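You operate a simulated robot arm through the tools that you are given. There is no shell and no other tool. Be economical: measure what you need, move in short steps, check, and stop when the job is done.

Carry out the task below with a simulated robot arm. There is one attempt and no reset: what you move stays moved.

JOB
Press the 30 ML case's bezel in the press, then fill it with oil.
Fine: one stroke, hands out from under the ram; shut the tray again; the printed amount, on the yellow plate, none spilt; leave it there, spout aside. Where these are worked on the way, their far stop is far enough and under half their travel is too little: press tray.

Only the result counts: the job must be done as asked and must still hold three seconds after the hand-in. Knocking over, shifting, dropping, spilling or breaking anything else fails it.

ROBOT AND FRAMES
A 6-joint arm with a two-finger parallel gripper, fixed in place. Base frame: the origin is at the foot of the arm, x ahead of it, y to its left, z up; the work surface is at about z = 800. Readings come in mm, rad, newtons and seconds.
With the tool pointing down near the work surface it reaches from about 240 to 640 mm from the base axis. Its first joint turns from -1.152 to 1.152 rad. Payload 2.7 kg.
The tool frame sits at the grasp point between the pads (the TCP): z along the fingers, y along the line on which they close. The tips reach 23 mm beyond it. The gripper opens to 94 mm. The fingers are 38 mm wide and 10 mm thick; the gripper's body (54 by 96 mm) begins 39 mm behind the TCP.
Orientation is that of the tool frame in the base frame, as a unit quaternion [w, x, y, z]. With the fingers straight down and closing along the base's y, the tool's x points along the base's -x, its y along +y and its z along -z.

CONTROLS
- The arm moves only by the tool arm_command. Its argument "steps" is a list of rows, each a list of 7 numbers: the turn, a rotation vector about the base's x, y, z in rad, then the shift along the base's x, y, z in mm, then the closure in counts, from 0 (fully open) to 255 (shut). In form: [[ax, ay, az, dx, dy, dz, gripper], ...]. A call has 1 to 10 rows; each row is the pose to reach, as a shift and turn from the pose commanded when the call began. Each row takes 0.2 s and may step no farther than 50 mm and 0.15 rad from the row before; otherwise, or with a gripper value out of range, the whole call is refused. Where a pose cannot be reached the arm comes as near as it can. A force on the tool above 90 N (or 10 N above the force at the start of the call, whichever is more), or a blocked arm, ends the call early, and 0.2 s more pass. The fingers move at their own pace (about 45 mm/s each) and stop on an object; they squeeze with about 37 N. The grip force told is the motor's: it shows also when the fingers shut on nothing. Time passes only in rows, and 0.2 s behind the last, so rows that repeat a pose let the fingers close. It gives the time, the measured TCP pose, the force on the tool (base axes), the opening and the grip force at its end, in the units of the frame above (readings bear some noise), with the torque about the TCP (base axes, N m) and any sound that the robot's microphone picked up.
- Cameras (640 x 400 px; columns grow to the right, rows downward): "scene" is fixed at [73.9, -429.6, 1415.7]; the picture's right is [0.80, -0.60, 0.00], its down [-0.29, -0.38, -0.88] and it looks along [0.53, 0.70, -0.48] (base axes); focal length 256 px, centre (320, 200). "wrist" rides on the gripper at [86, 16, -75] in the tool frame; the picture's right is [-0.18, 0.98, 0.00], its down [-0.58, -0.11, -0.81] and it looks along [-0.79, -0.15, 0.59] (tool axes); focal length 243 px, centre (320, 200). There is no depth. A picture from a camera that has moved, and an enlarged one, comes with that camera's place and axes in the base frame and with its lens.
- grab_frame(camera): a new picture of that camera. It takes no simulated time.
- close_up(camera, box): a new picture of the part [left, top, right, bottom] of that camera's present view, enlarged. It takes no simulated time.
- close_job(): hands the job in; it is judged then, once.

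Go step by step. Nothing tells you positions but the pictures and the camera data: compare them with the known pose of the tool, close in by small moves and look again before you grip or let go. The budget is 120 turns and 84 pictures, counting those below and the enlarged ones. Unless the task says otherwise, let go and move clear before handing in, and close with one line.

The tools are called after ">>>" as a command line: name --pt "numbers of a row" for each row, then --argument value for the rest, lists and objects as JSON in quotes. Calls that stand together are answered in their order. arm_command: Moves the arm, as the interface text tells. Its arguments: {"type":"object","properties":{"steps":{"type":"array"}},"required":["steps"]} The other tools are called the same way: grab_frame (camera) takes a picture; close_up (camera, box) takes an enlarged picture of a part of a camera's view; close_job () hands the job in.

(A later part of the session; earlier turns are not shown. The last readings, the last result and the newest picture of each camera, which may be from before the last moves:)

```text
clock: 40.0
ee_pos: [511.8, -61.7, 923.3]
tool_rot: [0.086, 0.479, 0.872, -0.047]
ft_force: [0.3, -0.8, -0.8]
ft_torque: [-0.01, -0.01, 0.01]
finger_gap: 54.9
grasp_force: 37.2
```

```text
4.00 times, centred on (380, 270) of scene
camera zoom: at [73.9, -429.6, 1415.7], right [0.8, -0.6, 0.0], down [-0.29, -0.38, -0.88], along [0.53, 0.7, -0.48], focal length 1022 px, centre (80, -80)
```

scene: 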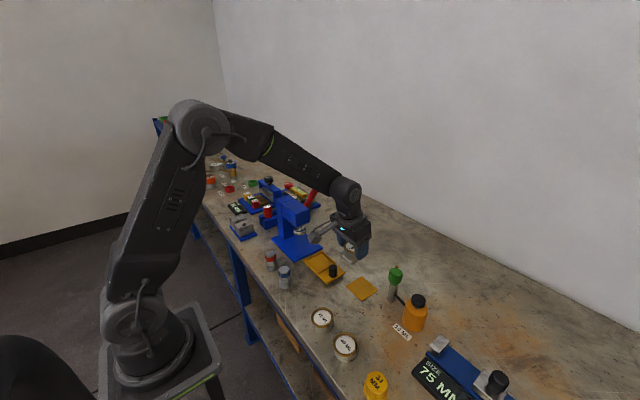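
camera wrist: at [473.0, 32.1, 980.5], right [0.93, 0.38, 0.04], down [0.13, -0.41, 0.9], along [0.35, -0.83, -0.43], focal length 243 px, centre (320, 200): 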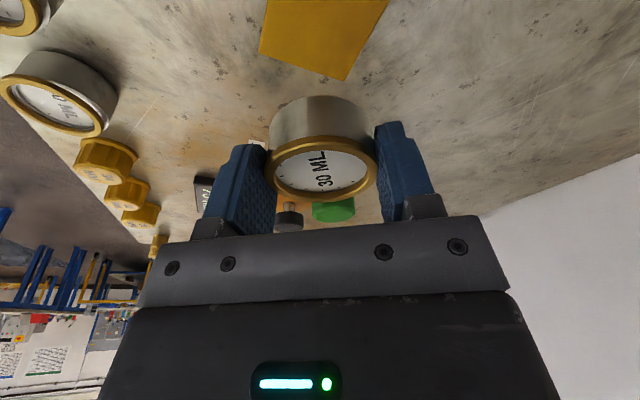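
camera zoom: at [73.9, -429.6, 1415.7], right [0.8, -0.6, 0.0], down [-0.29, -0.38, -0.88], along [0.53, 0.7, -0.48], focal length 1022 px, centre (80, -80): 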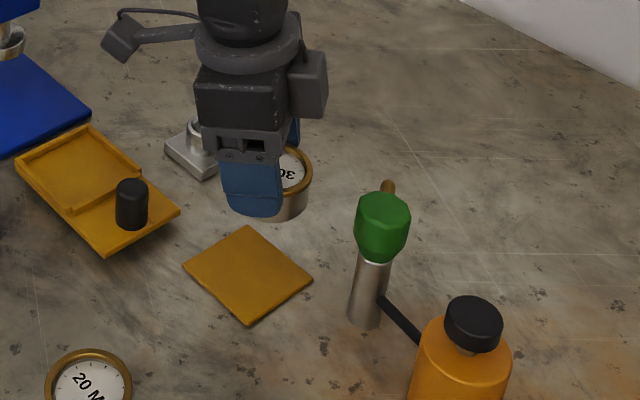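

The two cameras disagree by about 8 mm on the plate, and the scene view also shows the held case shifted by the same amount. I'll offset by +7 mm in y, lower the case and compare directly.

>>> arm_command --pt "0 0 0 1 4 -25 255" --pt "0 0 0 2 7 -45 255" --pt "0 0 0 2 7 -60 255" --pt "0 0 0 2 7 -70 255" --pt "0 0 0 2 7 -70 255"

>>> grab_frame --camera "wrist"

>>> close_up --camera "scene" --box '[330, 250, 410, 320]'

```text
clock: 41.2
ee_pos: [514.7, -54.2, 855.2]
tool_rot: [0.086, 0.478, 0.873, -0.047]
ft_force: [-0.2, 0.6, -2.0]
ft_torque: [0.02, -0.01, -0.02]
finger_gap: 55.0
grasp_force: 36.5
```

```text
42 pictures are left
camera wrist: at [475.5, 38.8, 911.7], right [0.93, 0.38, 0.04], down [0.13, -0.41, 0.9], along [0.36, -0.83, -0.43], focal length 243 px, centre (320, 200)
```

wrist: 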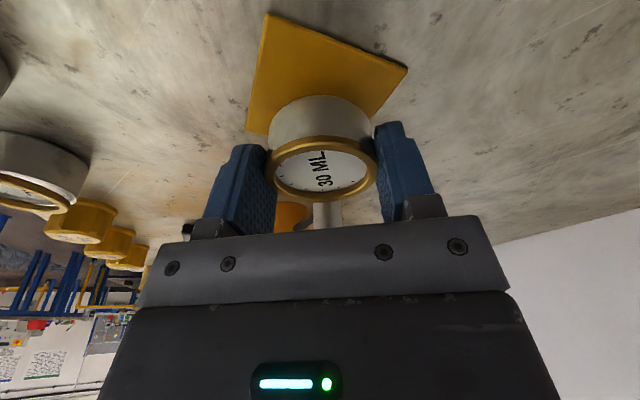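

```text
5.71 times, centred on (370, 285) of scene
camera zoom: at [73.9, -429.6, 1415.7], right [0.8, -0.6, 0.0], down [-0.29, -0.38, -0.88], along [0.53, 0.7, -0.48], focal length 1460 px, centre (34, -286)
```

zoom: 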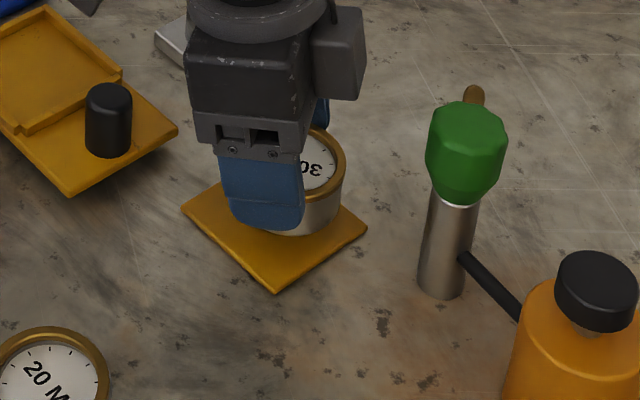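

The wrist view puts the plate centre at about (515,-55.5), so the case is almost centred. I'll creep down to contact.

>>> arm_command --pt "0 0 0 0 -1 -6 255" --pt "0 0 0 0 -1 -12 255" --pt "0 0 0 0 -1 -14 255" --pt "0 0 0 0 -1 -14 255"

>>> arm_command --pt "0 0 0 0 0 -1 255" --pt "0 0 0 0 0 -2 255" --pt "0 0 0 0 0 -2 255"

>>> close_up --camera "scene" --box '[340, 260, 400, 310]'

>>> grab_frame --camera "wrist"

```text
clock: 42.2
ee_pos: [513.6, -55.3, 840.4]
tool_rot: [0.086, 0.478, 0.873, -0.047]
ft_force: [0.4, -0.2, -2.5]
ft_torque: [0.01, 0.02, 0.02]
finger_gap: 55.0
grasp_force: 37.3
```

```text
clock: 43.0
ee_pos: [514.2, -54.8, 840.6]
tool_rot: [0.086, 0.478, 0.873, -0.046]
ft_force: [-4.9, -0.6, 15.8]
ft_torque: [0.08, 0.56, 0.06]
finger_gap: 54.9
grasp_force: 36.9
```

```text
8.00 times, centred on (370, 285) of scene
camera zoom: at [73.5, -429.6, 1415.8], right [0.8, -0.6, 0.0], down [-0.29, -0.38, -0.88], along [0.53, 0.7, -0.48], focal length 2045 px, centre (-80, -480)
```

zoom: 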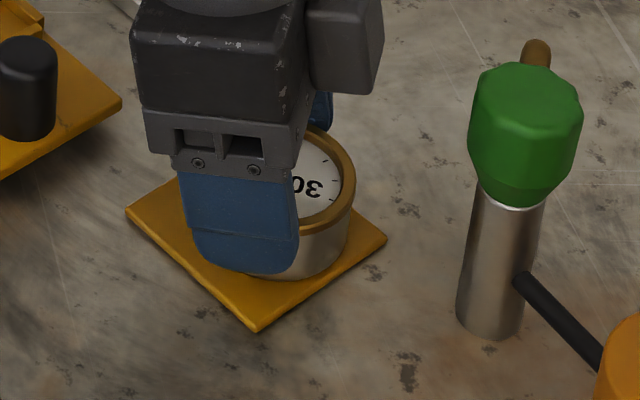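

```text
39 pictures are left
camera wrist: at [475.5, 37.4, 896.9], right [0.93, 0.38, 0.04], down [0.13, -0.41, 0.9], along [0.36, -0.83, -0.43], focal length 243 px, centre (320, 200)
```

wrist: 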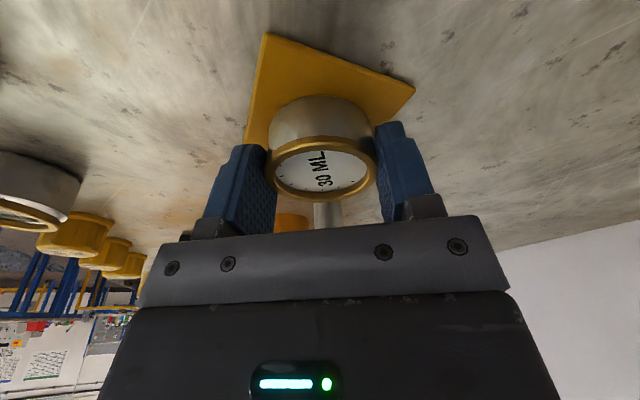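

Contact is felt, but I'm unsure how the case sits in the fingers. I'll take a closer look before letting go.

>>> close_up --camera "wrist" --box '[230, 20, 430, 220]'

```text
2.00 times, centred on (330, 120) of wrist
camera zoom: at [475.5, 37.4, 896.9], right [0.93, 0.38, 0.04], down [0.13, -0.41, 0.9], along [0.36, -0.83, -0.43], focal length 485 px, centre (300, 360)
```

zoom: 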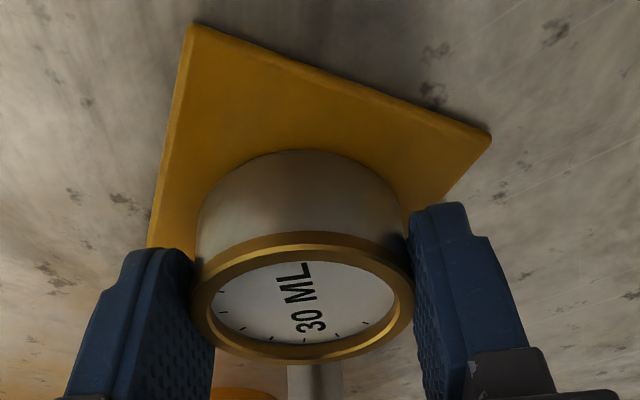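

The case sits about 6 mm off the plate centre toward (+x,-y). I'll lift slightly, shift by (-3,+6.5) and set it down again.

>>> arm_command --pt "0 0 0 0 0 3 255" --pt "0 0 0 0 0 5 255" --pt "0 0 0 -3 6.5 5 255" --pt "0 0 0 -3 6.5 5 255" --pt "0 0 0 -3 6.5 2 255" --pt "0 0 0 -3 6.5 0 255" --pt "0 0 0 -3 6.5 0 255"

>>> close_up --camera "wrist" --box '[230, 20, 430, 220]'

>>> close_up --camera "scene" --box '[340, 260, 400, 310]'

```text
clock: 44.6
ee_pos: [511.3, -48.3, 841.1]
tool_rot: [0.086, 0.478, 0.873, -0.047]
ft_force: [-3.6, 2.0, 10.2]
ft_torque: [0.06, 0.39, -0.05]
finger_gap: 55.0
grasp_force: 36.8
```

```text
2.00 times, centred on (330, 120) of wrist
camera zoom: at [472.2, 44.2, 896.9], right [0.93, 0.38, 0.04], down [0.13, -0.41, 0.9], along [0.36, -0.83, -0.43], focal length 485 px, centre (300, 360)
```

zoom: 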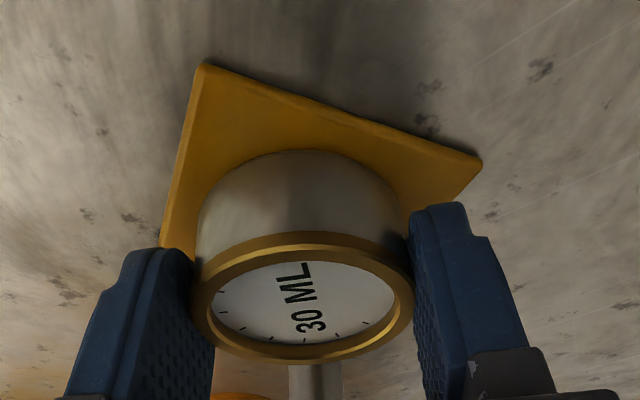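

```text
8.00 times, centred on (370, 285) of scene
camera zoom: at [73.6, -429.5, 1415.8], right [0.8, -0.6, 0.0], down [-0.29, -0.38, -0.88], along [0.53, 0.7, -0.48], focal length 2045 px, centre (-80, -480)
```

zoom: 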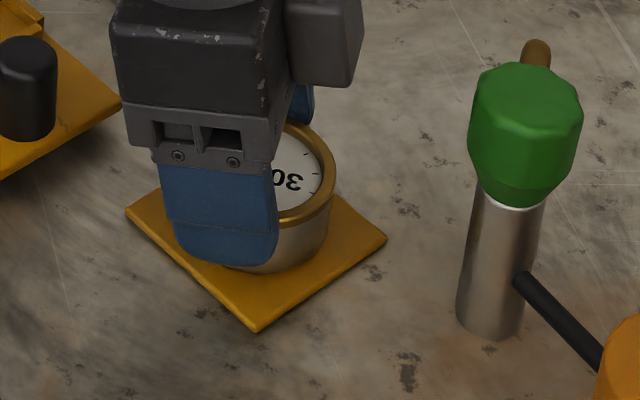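

The case now sits centred on the plate. I'll release and rise.

>>> arm_command --pt "0 0 0 0 0 0 30" --pt "0 0 0 0 0 0 30" --pt "0 0 0 0 0 0 30" --pt "0 0 0 0 0 0 30" --pt "0 0 0 -3 6 30 30" --pt "0 0 0 -6 12 65 30" --pt "0 0 0 -12 30 105 30" --pt "0 0 0 -20 60 130 30"

>>> grab_frame --camera "wrist"

>>> close_up --camera "scene" --box '[330, 240, 430, 320]'

```text
clock: 46.4
ee_pos: [488.8, 11.8, 969.6]
tool_rot: [0.085, 0.479, 0.873, -0.046]
ft_force: [0.5, 0.0, -1.0]
ft_torque: [0.01, 0.03, 0.04]
finger_gap: 83.0
grasp_force: 0.1
```

```text
35 pictures are left
camera wrist: at [449.8, 104.8, 1026.1], right [0.93, 0.38, 0.04], down [0.13, -0.41, 0.9], along [0.35, -0.83, -0.43], focal length 243 px, centre (320, 200)
```

wrist: 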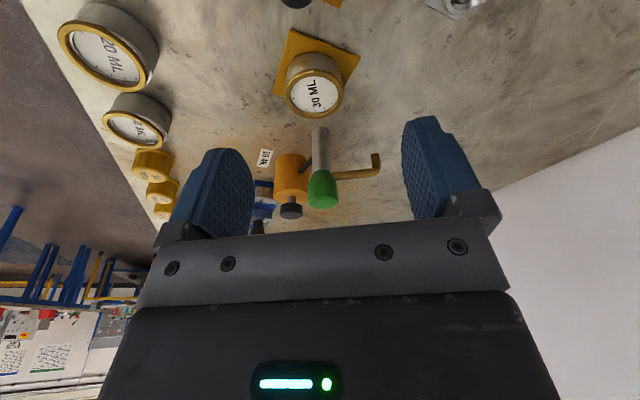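

```text
5.00 times, centred on (380, 280) of scene
camera zoom: at [73.8, -429.6, 1415.7], right [0.8, -0.6, 0.0], down [-0.29, -0.38, -0.88], along [0.53, 0.7, -0.48], focal length 1278 px, centre (20, -200)
```

zoom: 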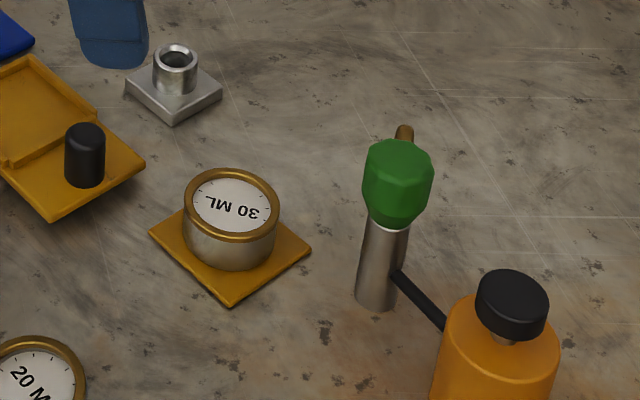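

The case is placed. I'll zoom in on the dispenser and its spout.

>>> close_up --camera "wrist" --box '[250, 20, 410, 220]'

```text
2.00 times, centred on (330, 120) of wrist
camera zoom: at [449.8, 104.8, 1026.1], right [0.93, 0.38, 0.04], down [0.13, -0.41, 0.9], along [0.35, -0.83, -0.43], focal length 485 px, centre (300, 360)
```

zoom: 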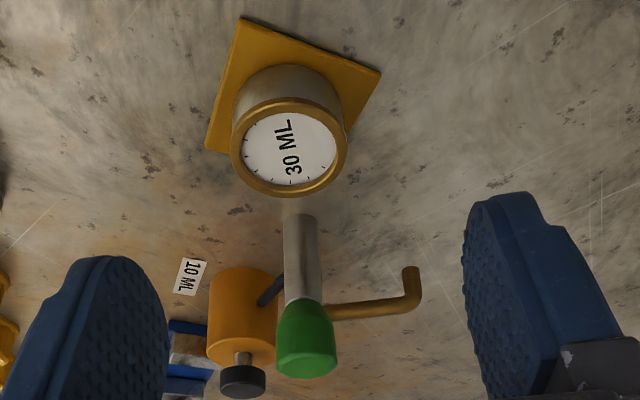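

The spout tube sits at about z 864, 70 mm from the post axis near (554,-133), with its tip near (612,-100). I'll straighten the tool, close the fingers and hover behind the tube at about (607,-147) to sweep it over the case.

>>> arm_command --pt "0.084 0.054 0 20 -20 20 255" --pt "0.168 0.108 0 50 -45 20 255" --pt "0.168 0.108 0 80 -80 20 255" --pt "0.168 0.108 0 105 -115 10 255" --pt "0.168 0.108 0 118 -158 0 255" --pt "0.168 0.108 0 118 -160 0 255"

>>> grab_frame --camera "wrist"

>>> close_up --camera "scene" --box '[340, 200, 460, 320]'

```text
clock: 47.8
ee_pos: [607.7, -151.7, 968.1]
tool_rot: [-0.002, 0.48, 0.877, 0.0]
ft_force: [0.6, -0.3, 0.7]
ft_torque: [0.01, -0.04, 0.0]
finger_gap: 0.1
grasp_force: 36.7
```

```text
32 pictures are left
camera wrist: at [575.8, -69.6, 1044.4], right [0.93, 0.37, 0.0], down [0.22, -0.55, 0.8], along [0.3, -0.75, -0.6], focal length 243 px, centre (320, 200)
```

wrist: 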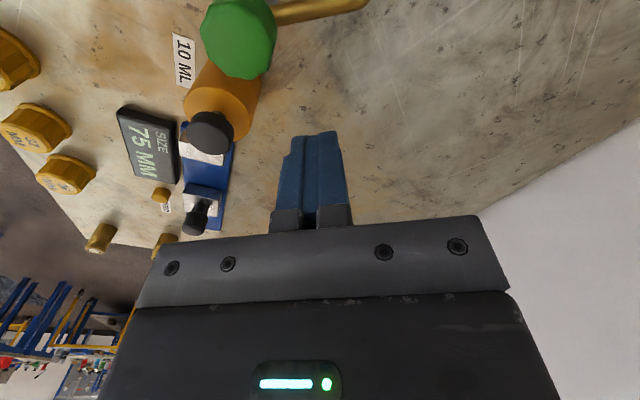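

```text
3.33 times, centred on (400, 260) of scene
camera zoom: at [73.8, -429.6, 1415.7], right [0.8, -0.6, 0.0], down [-0.29, -0.38, -0.88], along [0.53, 0.7, -0.48], focal length 852 px, centre (53, 0)
```

zoom: 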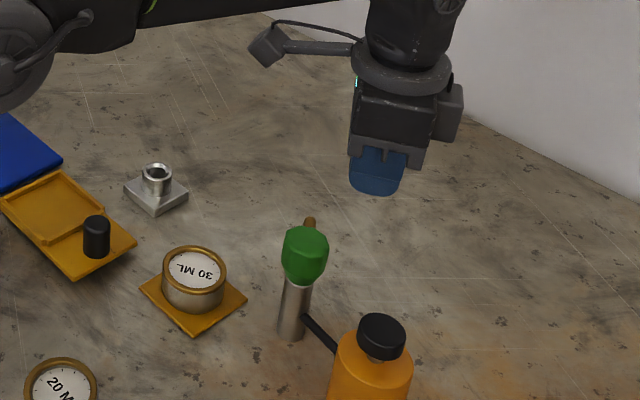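

The post axis is about (556,-135) and the spout points at 28° with about 67 mm reach. The finger is 38 mm behind the tube line, so I'll descend to TCP z 876 there.

>>> arm_command --pt "0 0 0 3 0 -30 255" --pt "0 0 0 3 0 -60 255" --pt "0 0 0 3 0 -92 255" --pt "0 0 0 3 0 -92 255"

>>> close_up --camera "scene" --box '[340, 230, 440, 320]'

```text
clock: 48.8
ee_pos: [611.6, -148.8, 878.1]
tool_rot: [-0.002, 0.48, 0.877, 0.002]
ft_force: [1.2, 0.4, 0.6]
ft_torque: [0.03, -0.02, 0.0]
finger_gap: 0.0
grasp_force: 37.0
```

```text
4.44 times, centred on (390, 275) of scene
camera zoom: at [73.9, -429.6, 1415.7], right [0.8, -0.6, 0.0], down [-0.29, -0.38, -0.88], along [0.53, 0.7, -0.48], focal length 1136 px, centre (9, -133)
```

zoom: 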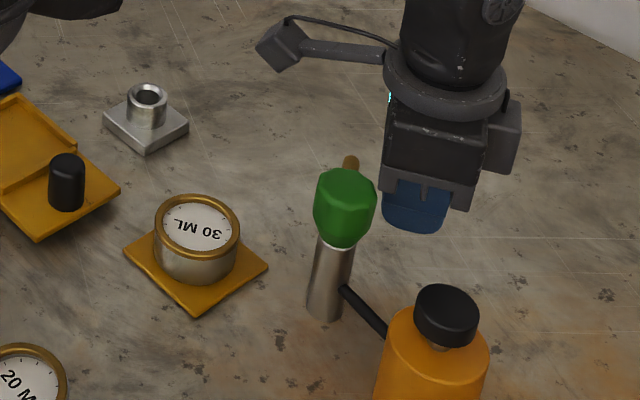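

I'll begin the sweep in small steps around the post and watch the force.

>>> arm_command --pt "0 0 0 -2 7 0 255" --pt "0 0 0 -3.6 14 0 255" --pt "0 0 0 -5 20 0 255" --pt "0 0 0 -5.5 27 0 255" --pt "0 0 0 -8 34 0 255" --pt "0 0 0 -10.6 40 0 255"

>>> close_up --camera "scene" --box '[340, 230, 440, 320]'

```text
clock: 50.2
ee_pos: [602.1, -109.5, 875.8]
tool_rot: [-0.002, 0.48, 0.877, 0.001]
ft_force: [0.1, -0.4, 1.5]
ft_torque: [0.0, 0.03, 0.0]
finger_gap: 0.0
grasp_force: 37.2
```

```text
4.44 times, centred on (390, 275) of scene
camera zoom: at [73.9, -429.6, 1415.7], right [0.8, -0.6, 0.0], down [-0.29, -0.38, -0.88], along [0.53, 0.7, -0.48], focal length 1136 px, centre (9, -133)
```

zoom: 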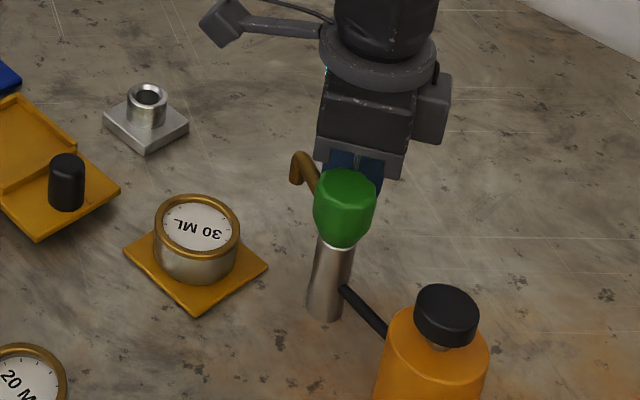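

The spout turns freely with the push. I'll continue the sweep.

>>> arm_command --pt "0 0 0 -4 5 0 255" --pt "0 0 0 -9 11 0 255" --pt "0 0 0 -14 15 0 255" --pt "0 0 0 -20 19 0 255" --pt "0 0 0 -26 22 0 255" --pt "0 0 0 -32 24.5 0 255"

>>> close_up --camera "scene" --box '[340, 230, 440, 320]'

>>> grab_frame --camera "wrist"

```text
clock: 51.6
ee_pos: [567.9, -84.1, 876.0]
tool_rot: [-0.002, 0.48, 0.877, 0.001]
ft_force: [0.4, 0.3, 1.6]
ft_torque: [0.03, 0.02, 0.02]
finger_gap: 0.1
grasp_force: 37.4
```

```text
4.44 times, centred on (390, 275) of scene
camera zoom: at [73.9, -429.6, 1415.7], right [0.8, -0.6, 0.0], down [-0.29, -0.38, -0.88], along [0.53, 0.7, -0.48], focal length 1136 px, centre (9, -133)
```

zoom: 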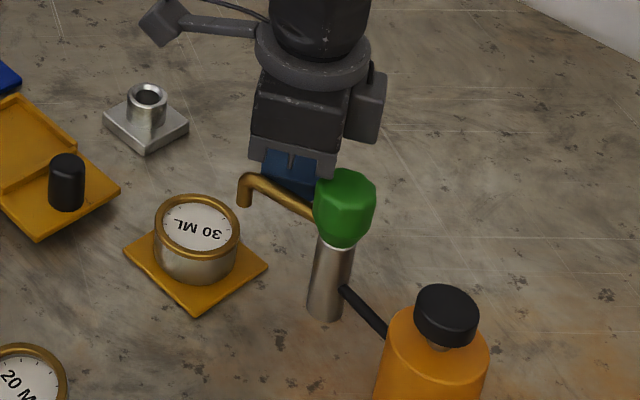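

```text
27 pictures are left
camera wrist: at [537.1, -2.5, 952.7], right [0.93, 0.37, 0.0], down [0.22, -0.55, 0.8], along [0.3, -0.75, -0.6], focal length 243 px, centre (320, 200)
```

wrist: 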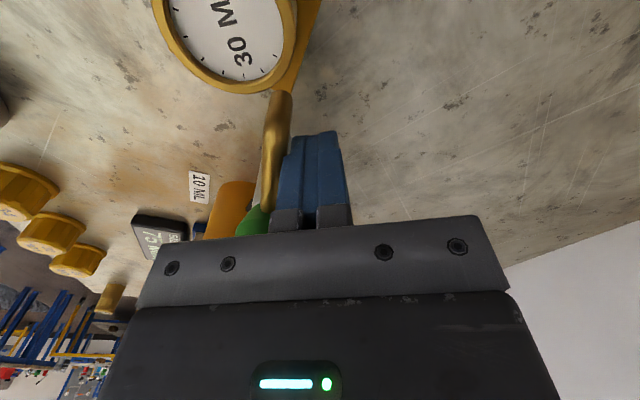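

The spout is at about 99°. I'll continue until it is over the case, then check its position closely.

>>> arm_command --pt "0 0 0 -5 0.5 0 255" --pt "0 0 0 -10 0.5 0 255" --pt "0 0 0 -15 -0.5 0 255" --pt "0 0 0 -15 -0.5 0 255"

>>> close_up --camera "scene" --box '[350, 250, 420, 310]'

>>> grab_frame --camera "wrist"

```text
clock: 52.6
ee_pos: [552.7, -84.4, 876.7]
tool_rot: [-0.003, 0.48, 0.877, 0.001]
ft_force: [0.1, 0.4, 0.2]
ft_torque: [0.0, 0.02, 0.0]
finger_gap: 0.0
grasp_force: 36.7
```

```text
6.67 times, centred on (385, 280) of scene
camera zoom: at [73.9, -429.6, 1415.7], right [0.8, -0.6, 0.0], down [-0.29, -0.38, -0.88], along [0.53, 0.7, -0.48], focal length 1704 px, centre (-113, -333)
```

zoom: 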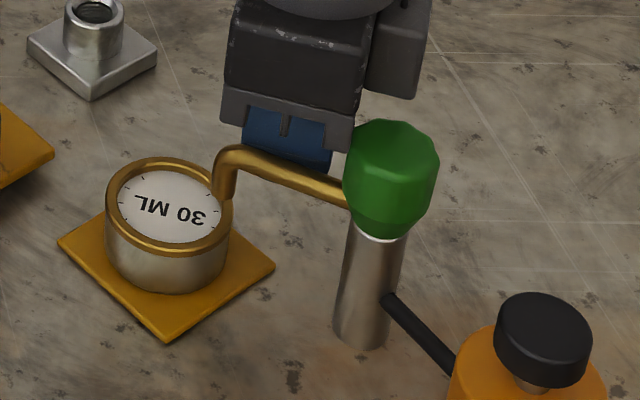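

```text
25 pictures are left
camera wrist: at [521.8, -2.9, 952.5], right [0.93, 0.37, 0.0], down [0.22, -0.55, 0.8], along [0.3, -0.75, -0.6], focal length 243 px, centre (320, 200)
```

wrist: 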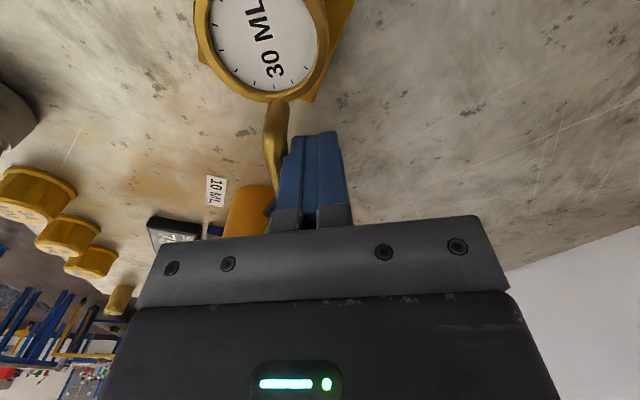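

The spout reaches about 72 mm, so its outlet lands roughly 18 mm short of the case centre. I'll turn the spout a few degrees more, shut the tray, then nudge the case about 10 mm toward the post, keeping it on the plate.

>>> arm_command --pt "0 0 0 -3 -0.5 0 255" --pt "0 0 0 -5 -1 0 255" --pt "0 0 0 -5 -1 0 255" --pt "0 0 0 0 4 0 255" --pt "0 0 0 0 8 30 255" --pt "0 0 0 0 20 75 255" --pt "0 0 0 -10 50 100 255" --pt "0 0 0 -30 80 120 255"

>>> close_up --camera "wrist" --box '[240, 20, 440, 220]'

```text
clock: 54.4
ee_pos: [525.0, -3.6, 996.7]
tool_rot: [-0.001, 0.481, 0.877, 0.001]
ft_force: [-1.1, 0.3, 0.4]
ft_torque: [0.02, -0.01, -0.01]
finger_gap: 0.3
grasp_force: 37.0
```

```text
2.00 times, centred on (340, 120) of wrist
camera zoom: at [492.2, 77.5, 1073.0], right [0.93, 0.37, 0.0], down [0.22, -0.55, 0.8], along [0.3, -0.75, -0.6], focal length 485 px, centre (280, 360)
```

zoom: 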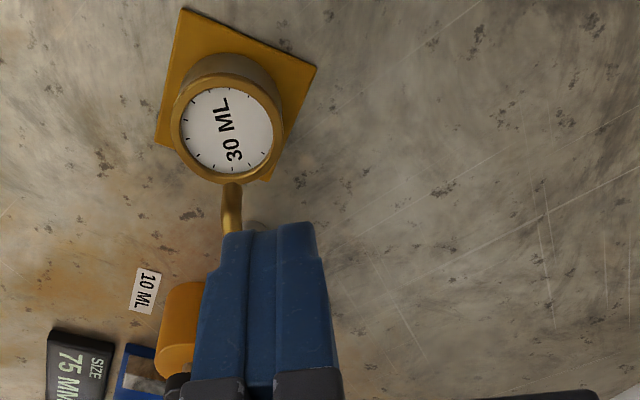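

The spout is now in line with the case at 116°. Next I'll shut the tray by pushing its handle with closed fingers, tilted so the wrist stays clear of the lever.

>>> arm_command --pt "0 0 0.15 -10 -2 0 255" --pt "0 0 0.3 -20 -4 0 255" --pt "0 0 0.45 -30 -8 0 255" --pt "0 0 0.6 -40 -12 -5 255" --pt "0 0 0.75 -50 -16 -10 255" --pt "0 0 0.9 -60 -18 -20 255" --pt "0 0 1.002 -63 -20 -30 255" --pt "0 0 1.002 -63 -20 -30 255"

>>> arm_command --pt "0.1 0 0 0 0 -20 255" --pt "0.2 0 0 0 0 -50 255" --pt "0.3 0 0 0 0 -90 255" --pt "0.3 0 0 0 0 -122 255" --pt "0.3 0 0 0 0 -122 255"

>>> close_up --camera "scene" --box '[290, 200, 410, 310]'

```text
clock: 56.2
ee_pos: [460.6, -23.9, 965.1]
tool_rot: [-0.002, -0.001, 1.0, 0.0]
ft_force: [0.7, 0.0, -0.1]
ft_torque: [-0.04, -0.01, 0.02]
finger_gap: 0.1
grasp_force: 37.1
```

```text
clock: 57.4
ee_pos: [461.7, -25.2, 845.4]
tool_rot: [-0.002, 0.0, 0.989, 0.15]
ft_force: [0.5, -0.3, -0.4]
ft_torque: [-0.01, 0.02, 0.04]
finger_gap: 0.0
grasp_force: 37.4
```

```text
3.64 times, centred on (350, 255) of scene
camera zoom: at [73.9, -429.6, 1415.7], right [0.8, -0.6, 0.0], down [-0.29, -0.38, -0.88], along [0.53, 0.7, -0.48], focal length 929 px, centre (211, 0)
```

zoom: 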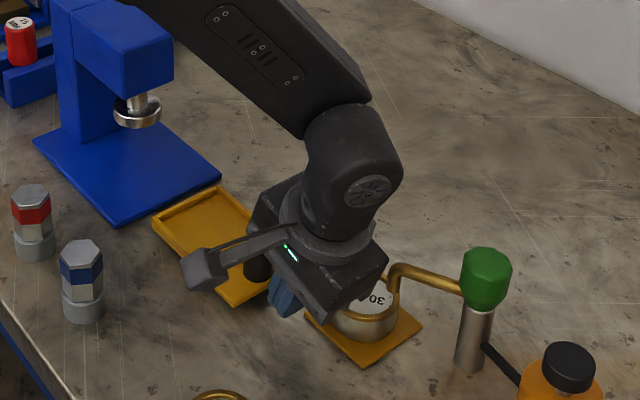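

The finger is in front of the handle. I'll push the tray toward +y.

>>> arm_command --pt "0 0 0 0 10 0 255" --pt "0 0 0 0 20 0 255" --pt "0 0 0 0 29 0 255" --pt "0 0 0 0 38 0 255" --pt "0 0 0 0 47 0 255" --pt "0 0 0 0 56 0 255" --pt "0 0 0 0 65 0 255" --pt "0 0 0 0 74 0 255" --pt "0 0 0 0 83 0 255" --pt "0 0 0 0 92 0 255"

>>> arm_command --pt "0 0 0 0 9 0 255" --pt "0 0 0 0 18 0 255" --pt "0 0 0 0 26 0 255" --pt "0 0 0 0 34 0 255" --pt "0 0 0 0 42 0 255"

>>> close_up --camera "scene" --box '[250, 170, 390, 290]'

```text
clock: 59.6
ee_pos: [461.8, 68.0, 844.9]
tool_rot: [-0.002, 0.0, 0.989, 0.15]
ft_force: [-0.5, 0.4, -0.2]
ft_torque: [0.0, 0.02, -0.02]
finger_gap: 0.0
grasp_force: 36.9
```

```text
clock: 60.8
ee_pos: [459.9, 109.3, 844.9]
tool_rot: [-0.003, -0.001, 0.989, 0.15]
ft_force: [0.1, -1.3, -0.4]
ft_torque: [-0.03, -0.01, 0.01]
finger_gap: 0.1
grasp_force: 36.9
```

```text
3.33 times, centred on (320, 230) of scene
camera zoom: at [73.9, -429.6, 1415.7], right [0.8, -0.6, 0.0], down [-0.29, -0.38, -0.88], along [0.53, 0.7, -0.48], focal length 852 px, centre (320, 100)
```

zoom: 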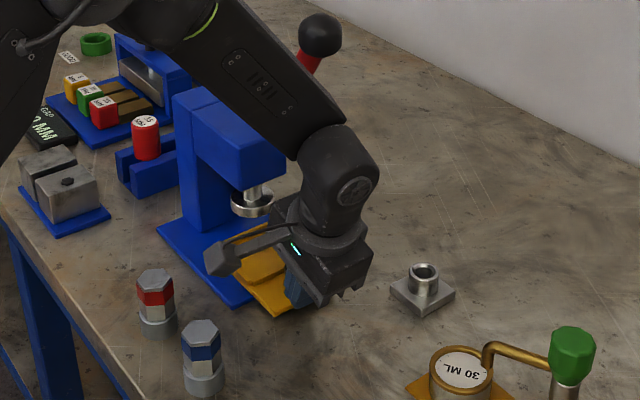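

>>> arm_command --pt "0 0 0 0 4 0 255" --pt "0 0 0 0 8 0 255" --pt "0 0 0 0 11 0 255" --pt "0 0 0 0 14 0 255" --pt "0 0 0 0 14 0 255"

```text
clock: 62.0
ee_pos: [462.0, 122.0, 845.0]
tool_rot: [-0.002, 0.001, 0.989, 0.148]
ft_force: [-2.6, -10.5, 2.8]
ft_torque: [-0.16, 0.01, -0.04]
finger_gap: 0.0
grasp_force: 36.9
```

>>> arm_command --pt "0 0 0 0 3 0 255" --pt "0 0 0 0 5 0 255" --pt "0 0 0 0 5 0 255"

>>> arm_command --pt "0 0 0 0 -15 0 255" --pt "0 0 0 0 -40 20 255" --pt "0 0 0 0 -70 60 255" --pt "-0.1 0 0 5 -100 95 255" --pt "-0.2 0 0 15 -120 130 255" --pt "-0.3 0 0 25 -140 150 255"

>>> close_up --camera "scene" --box '[250, 170, 390, 290]'

```text
clock: 62.8
ee_pos: [462.1, 123.3, 845.3]
tool_rot: [-0.002, 0.002, 0.989, 0.147]
ft_force: [-1.9, -43.8, 0.8]
ft_torque: [-0.82, 0.0, -0.35]
finger_gap: 0.0
grasp_force: 37.0
```

```text
clock: 64.2
ee_pos: [487.2, -12.1, 994.0]
tool_rot: [-0.002, 0.001, 1.0, -0.001]
ft_force: [-0.3, 0.3, 0.4]
ft_torque: [0.01, -0.01, -0.02]
finger_gap: 0.0
grasp_force: 37.2
```

```text
3.33 times, centred on (320, 230) of scene
camera zoom: at [73.9, -429.6, 1415.7], right [0.8, -0.6, 0.0], down [-0.29, -0.38, -0.88], along [0.53, 0.7, -0.48], focal length 852 px, centre (320, 100)
```

zoom: 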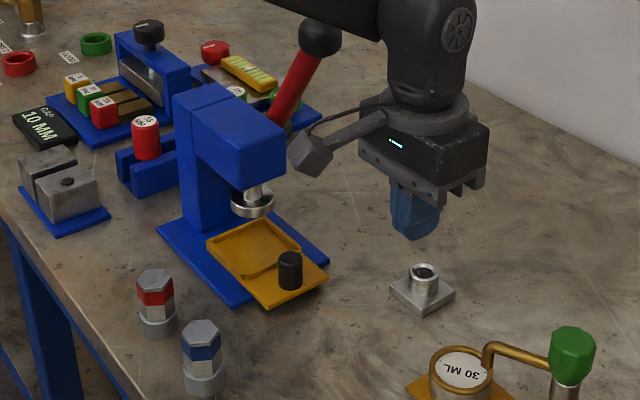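

The tray is shut and the stop is confirmed. Now I'll yaw and lower the closed fingers behind the case to nudge it about 10 mm toward the post.

>>> arm_command --pt "0 0 -0.15 0 5 0 255" --pt "0 0 -0.3 0 8 -10 255" --pt "0 0 -0.45 2 10 -30 255" --pt "0 0 -0.6 2 10 -50 255" --pt "0 0 -0.75 2 10 -70 255" --pt "0 0 -0.9 2 10 -90 255" --pt "0 0 -1.05 2 10 -110 255" --pt "0 0 -1.1 2 10 -135 255" --pt "0 0 -1.1 2 10 -156 255" --pt "0 0 -1.1 2 10 -156 255"

>>> close_up --camera "wrist" --box '[240, 20, 440, 220]'

```text
clock: 66.4
ee_pos: [488.4, -2.2, 839.2]
tool_rot: [-0.003, 0.522, 0.853, 0.002]
ft_force: [-0.4, 0.2, 0.2]
ft_torque: [0.02, 0.03, -0.01]
finger_gap: 0.1
grasp_force: 36.9
```

```text
2.00 times, centred on (340, 120) of wrist
camera zoom: at [464.7, 82.4, 914.1], right [0.96, 0.28, 0.0], down [0.17, -0.57, 0.8], along [0.22, -0.77, -0.6], focal length 485 px, centre (280, 360)
```

zoom: 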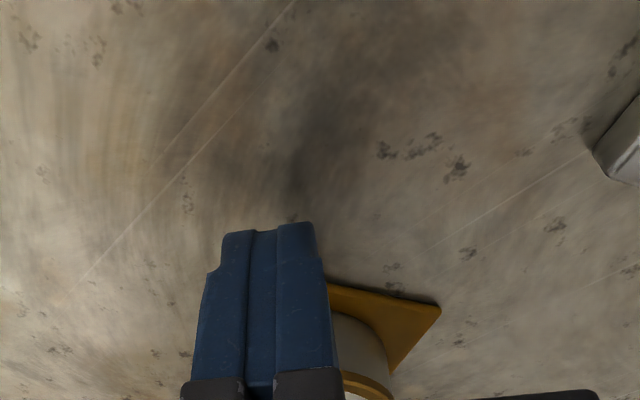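

The finger is aligned with the push direction. I'll advance slowly by 20 mm and check.

>>> arm_command --pt "0 0 0 2.3 -4.4 0 255" --pt "0 0 0 4.6 -8.9 0 255" --pt "0 0 0 6 -11.5 0 255" --pt "0 0 0 7.3 -14.2 0 255" --pt "0 0 0 8.2 -16 0 255" --pt "0 0 0 9.1 -17.8 0 255"

>>> close_up --camera "scene" --box '[350, 250, 420, 310]'

```text
clock: 67.8
ee_pos: [497.0, -19.8, 839.3]
tool_rot: [-0.002, 0.523, 0.853, 0.001]
ft_force: [-1.1, 0.7, 0.9]
ft_torque: [0.01, 0.03, 0.03]
finger_gap: 0.0
grasp_force: 37.2
```

```text
6.67 times, centred on (385, 280) of scene
camera zoom: at [73.9, -429.6, 1415.8], right [0.8, -0.6, 0.0], down [-0.29, -0.38, -0.88], along [0.53, 0.7, -0.48], focal length 1704 px, centre (-113, -333)
```

zoom: 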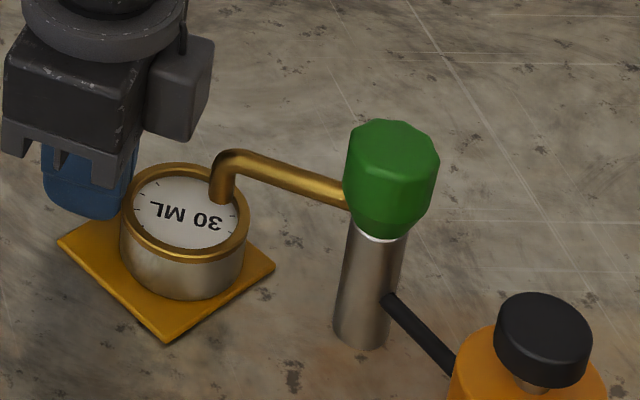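

The case moved about 7 mm and the plate did not move. I'll push 3.5 mm more, then back off and view it.

>>> arm_command --pt "0 0 0 0.8 -1.6 0 255" --pt "0 0 0 1.6 -3.1 0 255" --pt "0 0 0 1.6 -3.1 0 255" --pt "0 0 0 -5 9 0 255" --pt "0 0 0 -12 25 20 255" --pt "0 0 0 -12 40 60 255" --pt "0 0 0 -12 50 105 255" --pt "0 0 0 -5 50 150 255"

>>> close_up --camera "wrist" --box '[240, 0, 440, 200]'

>>> close_up --camera "scene" --box '[350, 250, 420, 310]'

```text
clock: 69.6
ee_pos: [489.6, 32.2, 988.3]
tool_rot: [-0.003, 0.524, 0.852, 0.002]
ft_force: [-0.4, 0.0, 0.0]
ft_torque: [0.01, 0.01, 0.02]
finger_gap: 0.0
grasp_force: 36.8
```

```text
2.00 times, centred on (340, 100) of wrist
camera zoom: at [467.0, 116.7, 1064.5], right [0.96, 0.28, 0.0], down [0.17, -0.57, 0.8], along [0.22, -0.77, -0.6], focal length 485 px, centre (280, 400)
```

zoom: 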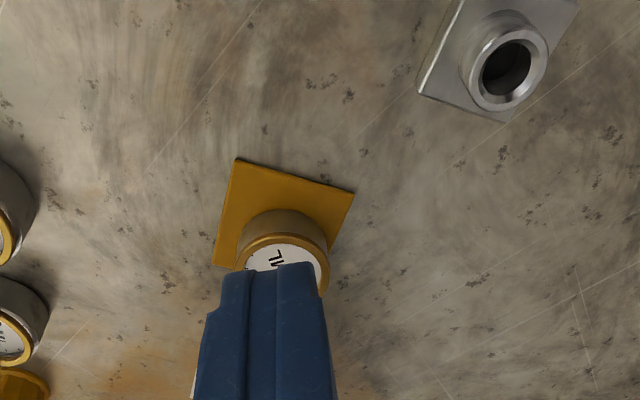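

```text
6.67 times, centred on (385, 280) of scene
camera zoom: at [73.9, -429.6, 1415.7], right [0.8, -0.6, 0.0], down [-0.29, -0.38, -0.88], along [0.53, 0.7, -0.48], focal length 1704 px, centre (-113, -333)
```

zoom: 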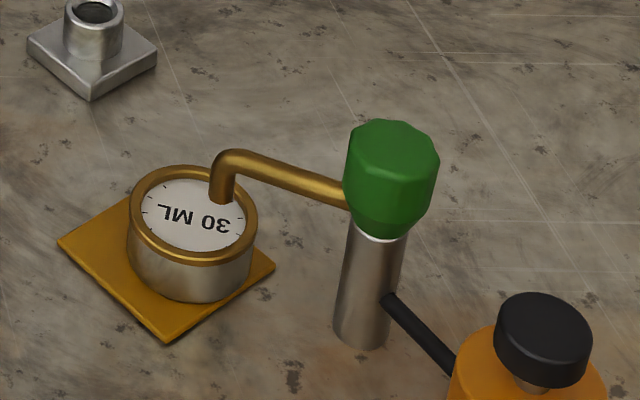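

The outlet is now well within the case opening and the case stands on the plate. Next I'll move above the green knob, expected around (556.5,-135) with its top near z 901.

>>> arm_command --pt "0 0 0 15 -40 0 255" --pt "0 0 0 30 -80 0 255" --pt "0 0 0 48 -120 0 255" --pt "0 0 0 67 -160 -10 255" --pt "0 0 0 67 -167.5 -30 255" --pt "0 0 0 67 -167.5 -50 255" --pt "0 0 0 67 -167.5 -50 255"

>>> grab_frame --camera "wrist"

>>> close_up --camera "scene" --box '[350, 230, 430, 310]'

```text
clock: 71.2
ee_pos: [558.0, -135.9, 938.9]
tool_rot: [-0.002, 0.524, 0.852, 0.001]
ft_force: [-0.3, 0.8, -0.8]
ft_torque: [-0.01, 0.02, -0.03]
finger_gap: 0.3
grasp_force: 36.9
```

```text
16 pictures are left
camera wrist: at [534.6, -51.5, 1014.0], right [0.96, 0.28, 0.0], down [0.17, -0.57, 0.8], along [0.23, -0.77, -0.6], focal length 243 px, centre (320, 200)
```

wrist: 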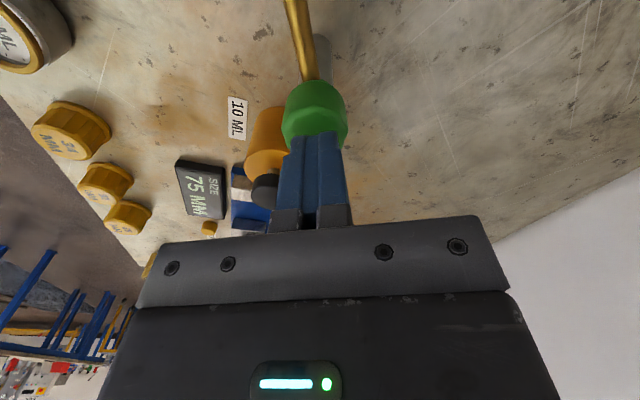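

```text
5.00 times, centred on (390, 270) of scene
camera zoom: at [73.9, -429.6, 1415.7], right [0.8, -0.6, 0.0], down [-0.29, -0.38, -0.88], along [0.53, 0.7, -0.48], focal length 1278 px, centre (-30, -150)
```

zoom: 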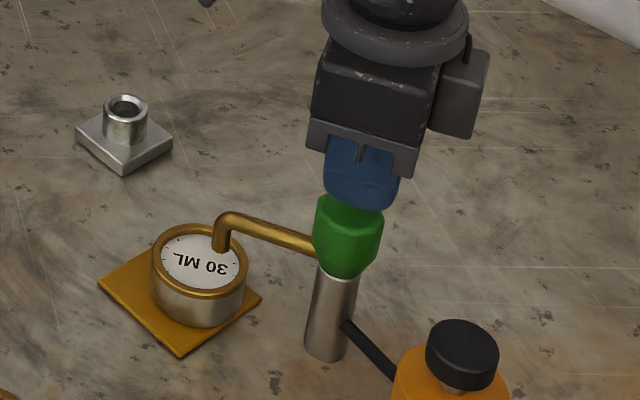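

The fingers are over the knob. I'll adjust by 2 mm, then press down gradually while watching the force.

>>> arm_command --pt "0 0 0 -1.5 2 -6 255" --pt "0 0 0 -1.5 2 -12 255" --pt "0 0 0 -1.5 2 -15 255" --pt "0 0 0 -1.5 2 -18 255" --pt "0 0 0 -1.5 2 -18 255"

```text
clock: 72.4
ee_pos: [557.3, -133.2, 930.9]
tool_rot: [0.003, 0.523, 0.853, 0.003]
ft_force: [-28.5, 10.4, 61.4]
ft_torque: [0.18, 0.83, -0.04]
finger_gap: 0.2
grasp_force: 36.8
```

>>> close_up --camera "scene" --box '[350, 230, 430, 310]'

```text
5.00 times, centred on (390, 270) of scene
camera zoom: at [72.0, -429.1, 1416.0], right [0.8, -0.6, 0.0], down [-0.28, -0.38, -0.88], along [0.53, 0.7, -0.48], focal length 1278 px, centre (-30, -150)
```

zoom: 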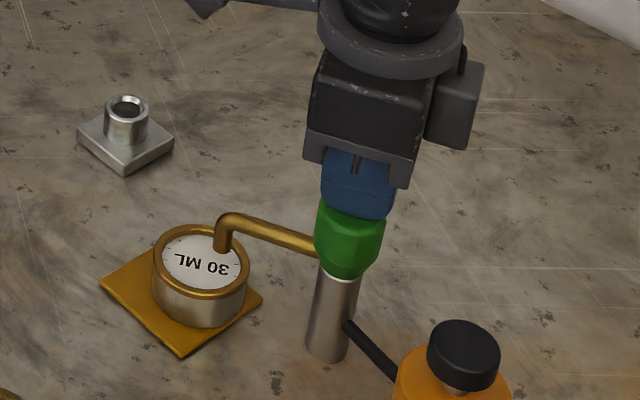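

The green knob does not depress. The orange bottle's black cap sits on a stem by the "10 ML" label, so it is the pump plunger at about (540,-219,884). I'll lift off and move above it.

>>> arm_command --pt "0 0 0 0 0 15 255" --pt "0 0 0 0 0 40 255" --pt "0 0 0 -8 -40 40 255" --pt "0 0 0 -17 -85 30 255" --pt "0 0 0 -17 -86 0 255" --pt "0 0 0 -17 -86 0 255"

>>> grab_frame --camera "wrist"

>>> close_up --camera "scene" --box '[350, 240, 450, 340]'

```text
clock: 73.8
ee_pos: [542.2, -220.5, 921.6]
tool_rot: [-0.003, 0.523, 0.852, 0.001]
ft_force: [-0.3, -0.1, 0.5]
ft_torque: [-0.02, -0.03, 0.04]
finger_gap: 0.0
grasp_force: 37.3
```

```text
13 pictures are left
camera wrist: at [518.7, -136.7, 996.6], right [0.96, 0.28, 0.0], down [0.17, -0.57, 0.8], along [0.23, -0.77, -0.6], focal length 243 px, centre (320, 200)
```

wrist: 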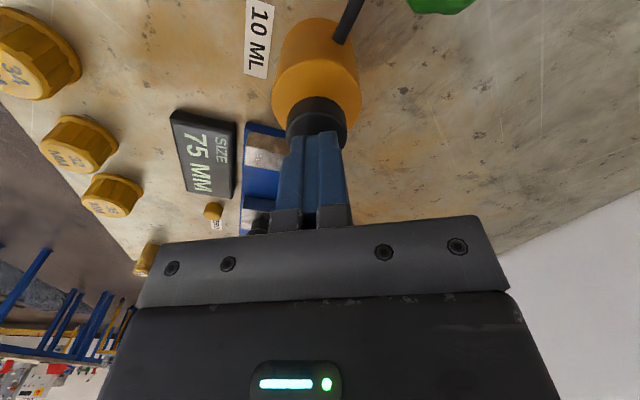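

```text
4.00 times, centred on (400, 290) of scene
camera zoom: at [73.9, -429.6, 1415.7], right [0.8, -0.6, 0.0], down [-0.29, -0.38, -0.88], along [0.53, 0.7, -0.48], focal length 1022 px, centre (0, -160)
```

zoom: 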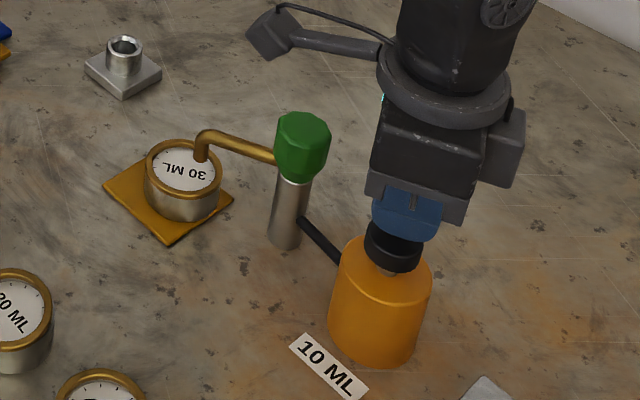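

The fingertips are right above the black plunger. I'll make the first press slowly.

>>> arm_command --pt "0 0 0 -1 1 -3 255" --pt "0 0 0 -1 1 -6 255" --pt "0 0 0 -1 1 -9 255" --pt "0 0 0 -1 1 -12 255" --pt "0 0 0 -1 1 -15 255" --pt "0 0 0 -1 1 -18 255"

>>> close_up --camera "scene" --box '[350, 240, 450, 340]'

```text
clock: 75.2
ee_pos: [540.7, -220.5, 903.3]
tool_rot: [-0.002, 0.523, 0.853, 0.001]
ft_force: [1.5, -0.2, 4.1]
ft_torque: [0.01, -0.02, 0.01]
finger_gap: 0.0
grasp_force: 37.4
heard: click
```

```text
4.00 times, centred on (400, 290) of scene
camera zoom: at [73.8, -429.6, 1415.8], right [0.8, -0.6, 0.0], down [-0.29, -0.38, -0.88], along [0.53, 0.7, -0.48], focal length 1022 px, centre (0, -160)
```

zoom: 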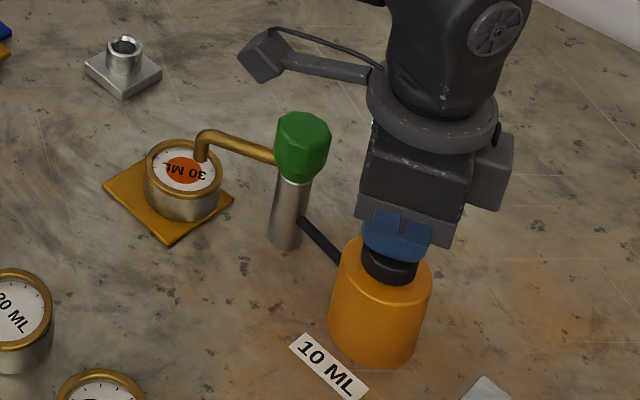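

There was a click and oil appeared in the case, so one dose is in. I'll release fully and then press again.

>>> arm_command --pt "0 0 0 0 0 6 255" --pt "0 0 0 0 0 12 255" --pt "0 0 0 0 0 20 255" --pt "0 0 0 0 0 20 255" --pt "0 0 0 0 0 20 255"

>>> arm_command --pt "0 0 0 0 0 -5 255" --pt "0 0 0 0 0 -8 255" --pt "0 0 0 0 0 -11 255" --pt "0 0 0 0 0 -14 255" --pt "0 0 0 0 0 -17 255" --pt "0 0 0 0 0 -20 255"

>>> close_up --camera "scene" --box '[350, 240, 450, 340]'

```text
clock: 76.4
ee_pos: [539.0, -220.9, 922.3]
tool_rot: [-0.002, 0.523, 0.852, 0.001]
ft_force: [-0.3, -0.3, -0.4]
ft_torque: [0.0, 0.04, 0.04]
finger_gap: 0.0
grasp_force: 36.8
```

```text
clock: 77.8
ee_pos: [539.3, -220.8, 902.9]
tool_rot: [-0.002, 0.523, 0.852, 0.001]
ft_force: [-1.2, -1.6, 4.9]
ft_torque: [-0.07, 0.03, 0.02]
finger_gap: 0.1
grasp_force: 36.8
heard: click
```

```text
4.00 times, centred on (400, 290) of scene
camera zoom: at [73.7, -429.6, 1415.8], right [0.8, -0.6, 0.0], down [-0.29, -0.38, -0.88], along [0.53, 0.7, -0.48], focal length 1022 px, centre (0, -160)
```

zoom: 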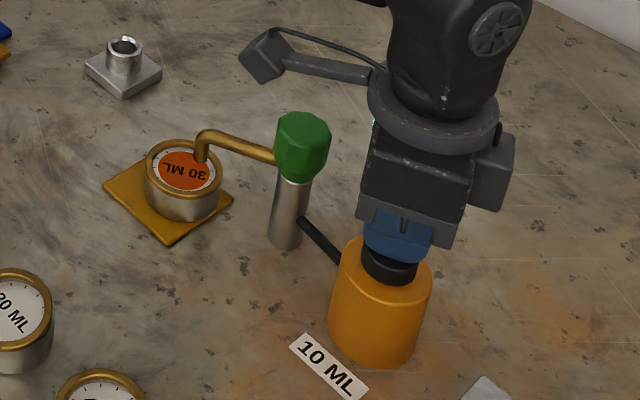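

The second dose is in, with a second click and a larger oil disc. I'll release and press a third time.

>>> arm_command --pt "0 0 0 0 0 6 255" --pt "0 0 0 0 0 12 255" --pt "0 0 0 0 0 20 255" --pt "0 0 0 0 0 20 255" --pt "0 0 0 0 0 20 255"

>>> arm_command --pt "0 0 0 0 0 -5 255" --pt "0 0 0 0 0 -8 255" --pt "0 0 0 0 0 -11 255" --pt "0 0 0 0 0 -14 255" --pt "0 0 0 0 0 -17 255" --pt "0 0 0 0 0 -20 255"

>>> arm_command --pt "0 0 0 0 0 6 255" --pt "0 0 0 0 0 12 255" --pt "0 0 0 0 0 25 255" --pt "0 0 0 0 0 60 255" --pt "0 0 0 0 0 80 255"

>>> close_up --camera "scene" --box '[350, 240, 450, 340]'

```text
clock: 79.0
ee_pos: [538.7, -220.1, 923.2]
tool_rot: [-0.002, 0.523, 0.852, 0.001]
ft_force: [-1.4, 0.6, 0.4]
ft_torque: [-0.01, -0.03, 0.03]
finger_gap: 0.0
grasp_force: 36.9
```

```text
clock: 80.4
ee_pos: [539.7, -220.1, 903.5]
tool_rot: [-0.002, 0.523, 0.852, 0.0]
ft_force: [1.0, -0.9, 3.3]
ft_torque: [-0.05, -0.05, -0.02]
finger_gap: 0.1
grasp_force: 36.6
heard: click
```

```text
clock: 81.6
ee_pos: [537.3, -221.2, 982.1]
tool_rot: [-0.002, 0.523, 0.852, 0.002]
ft_force: [-0.3, -0.6, -0.1]
ft_torque: [-0.01, -0.02, -0.04]
finger_gap: 0.0
grasp_force: 37.4
```

```text
4.00 times, centred on (400, 290) of scene
camera zoom: at [73.9, -429.6, 1415.7], right [0.8, -0.6, 0.0], down [-0.29, -0.38, -0.88], along [0.53, 0.7, -0.48], focal length 1022 px, centre (0, -160)
```

zoom: 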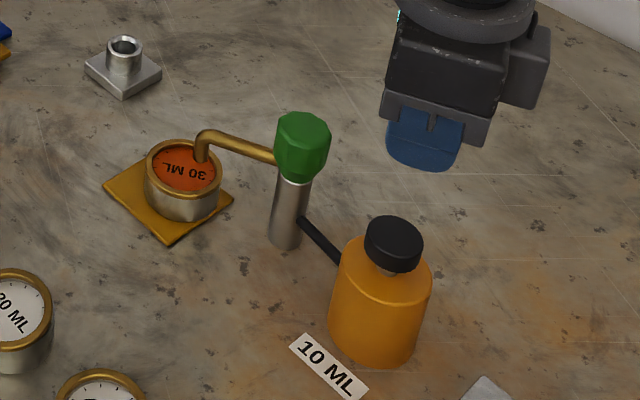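

The case is full after three clicks, with no spill seen. Now I'll move the spout aside, coming down on its -x side and sweeping it back clockwise.

>>> arm_command --pt "0 0 0 -15 35 -5 255" --pt "0 0 0 -25 75 -10 255" --pt "0 0 0 -30 108 -20 255" --pt "0 0 0 -30 108 -60 255" --pt "0 0 0 -30 108 -90 255" --pt "0 0 0 -30 108 -104 255" --pt "0 0 0 -30 108 -104 255"

>>> close_up --camera "scene" --box '[350, 240, 450, 340]'

```text
clock: 83.2
ee_pos: [510.5, -111.7, 878.7]
tool_rot: [-0.002, 0.523, 0.852, 0.001]
ft_force: [0.0, 0.1, -0.2]
ft_torque: [0.01, 0.01, 0.0]
finger_gap: 0.0
grasp_force: 37.6
```

```text
4.00 times, centred on (400, 290) of scene
camera zoom: at [73.9, -429.6, 1415.7], right [0.8, -0.6, 0.0], down [-0.29, -0.38, -0.88], along [0.53, 0.7, -0.48], focal length 1022 px, centre (0, -160)
```

zoom: 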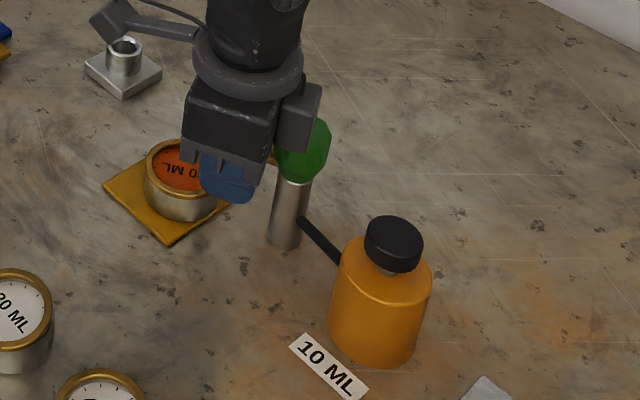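

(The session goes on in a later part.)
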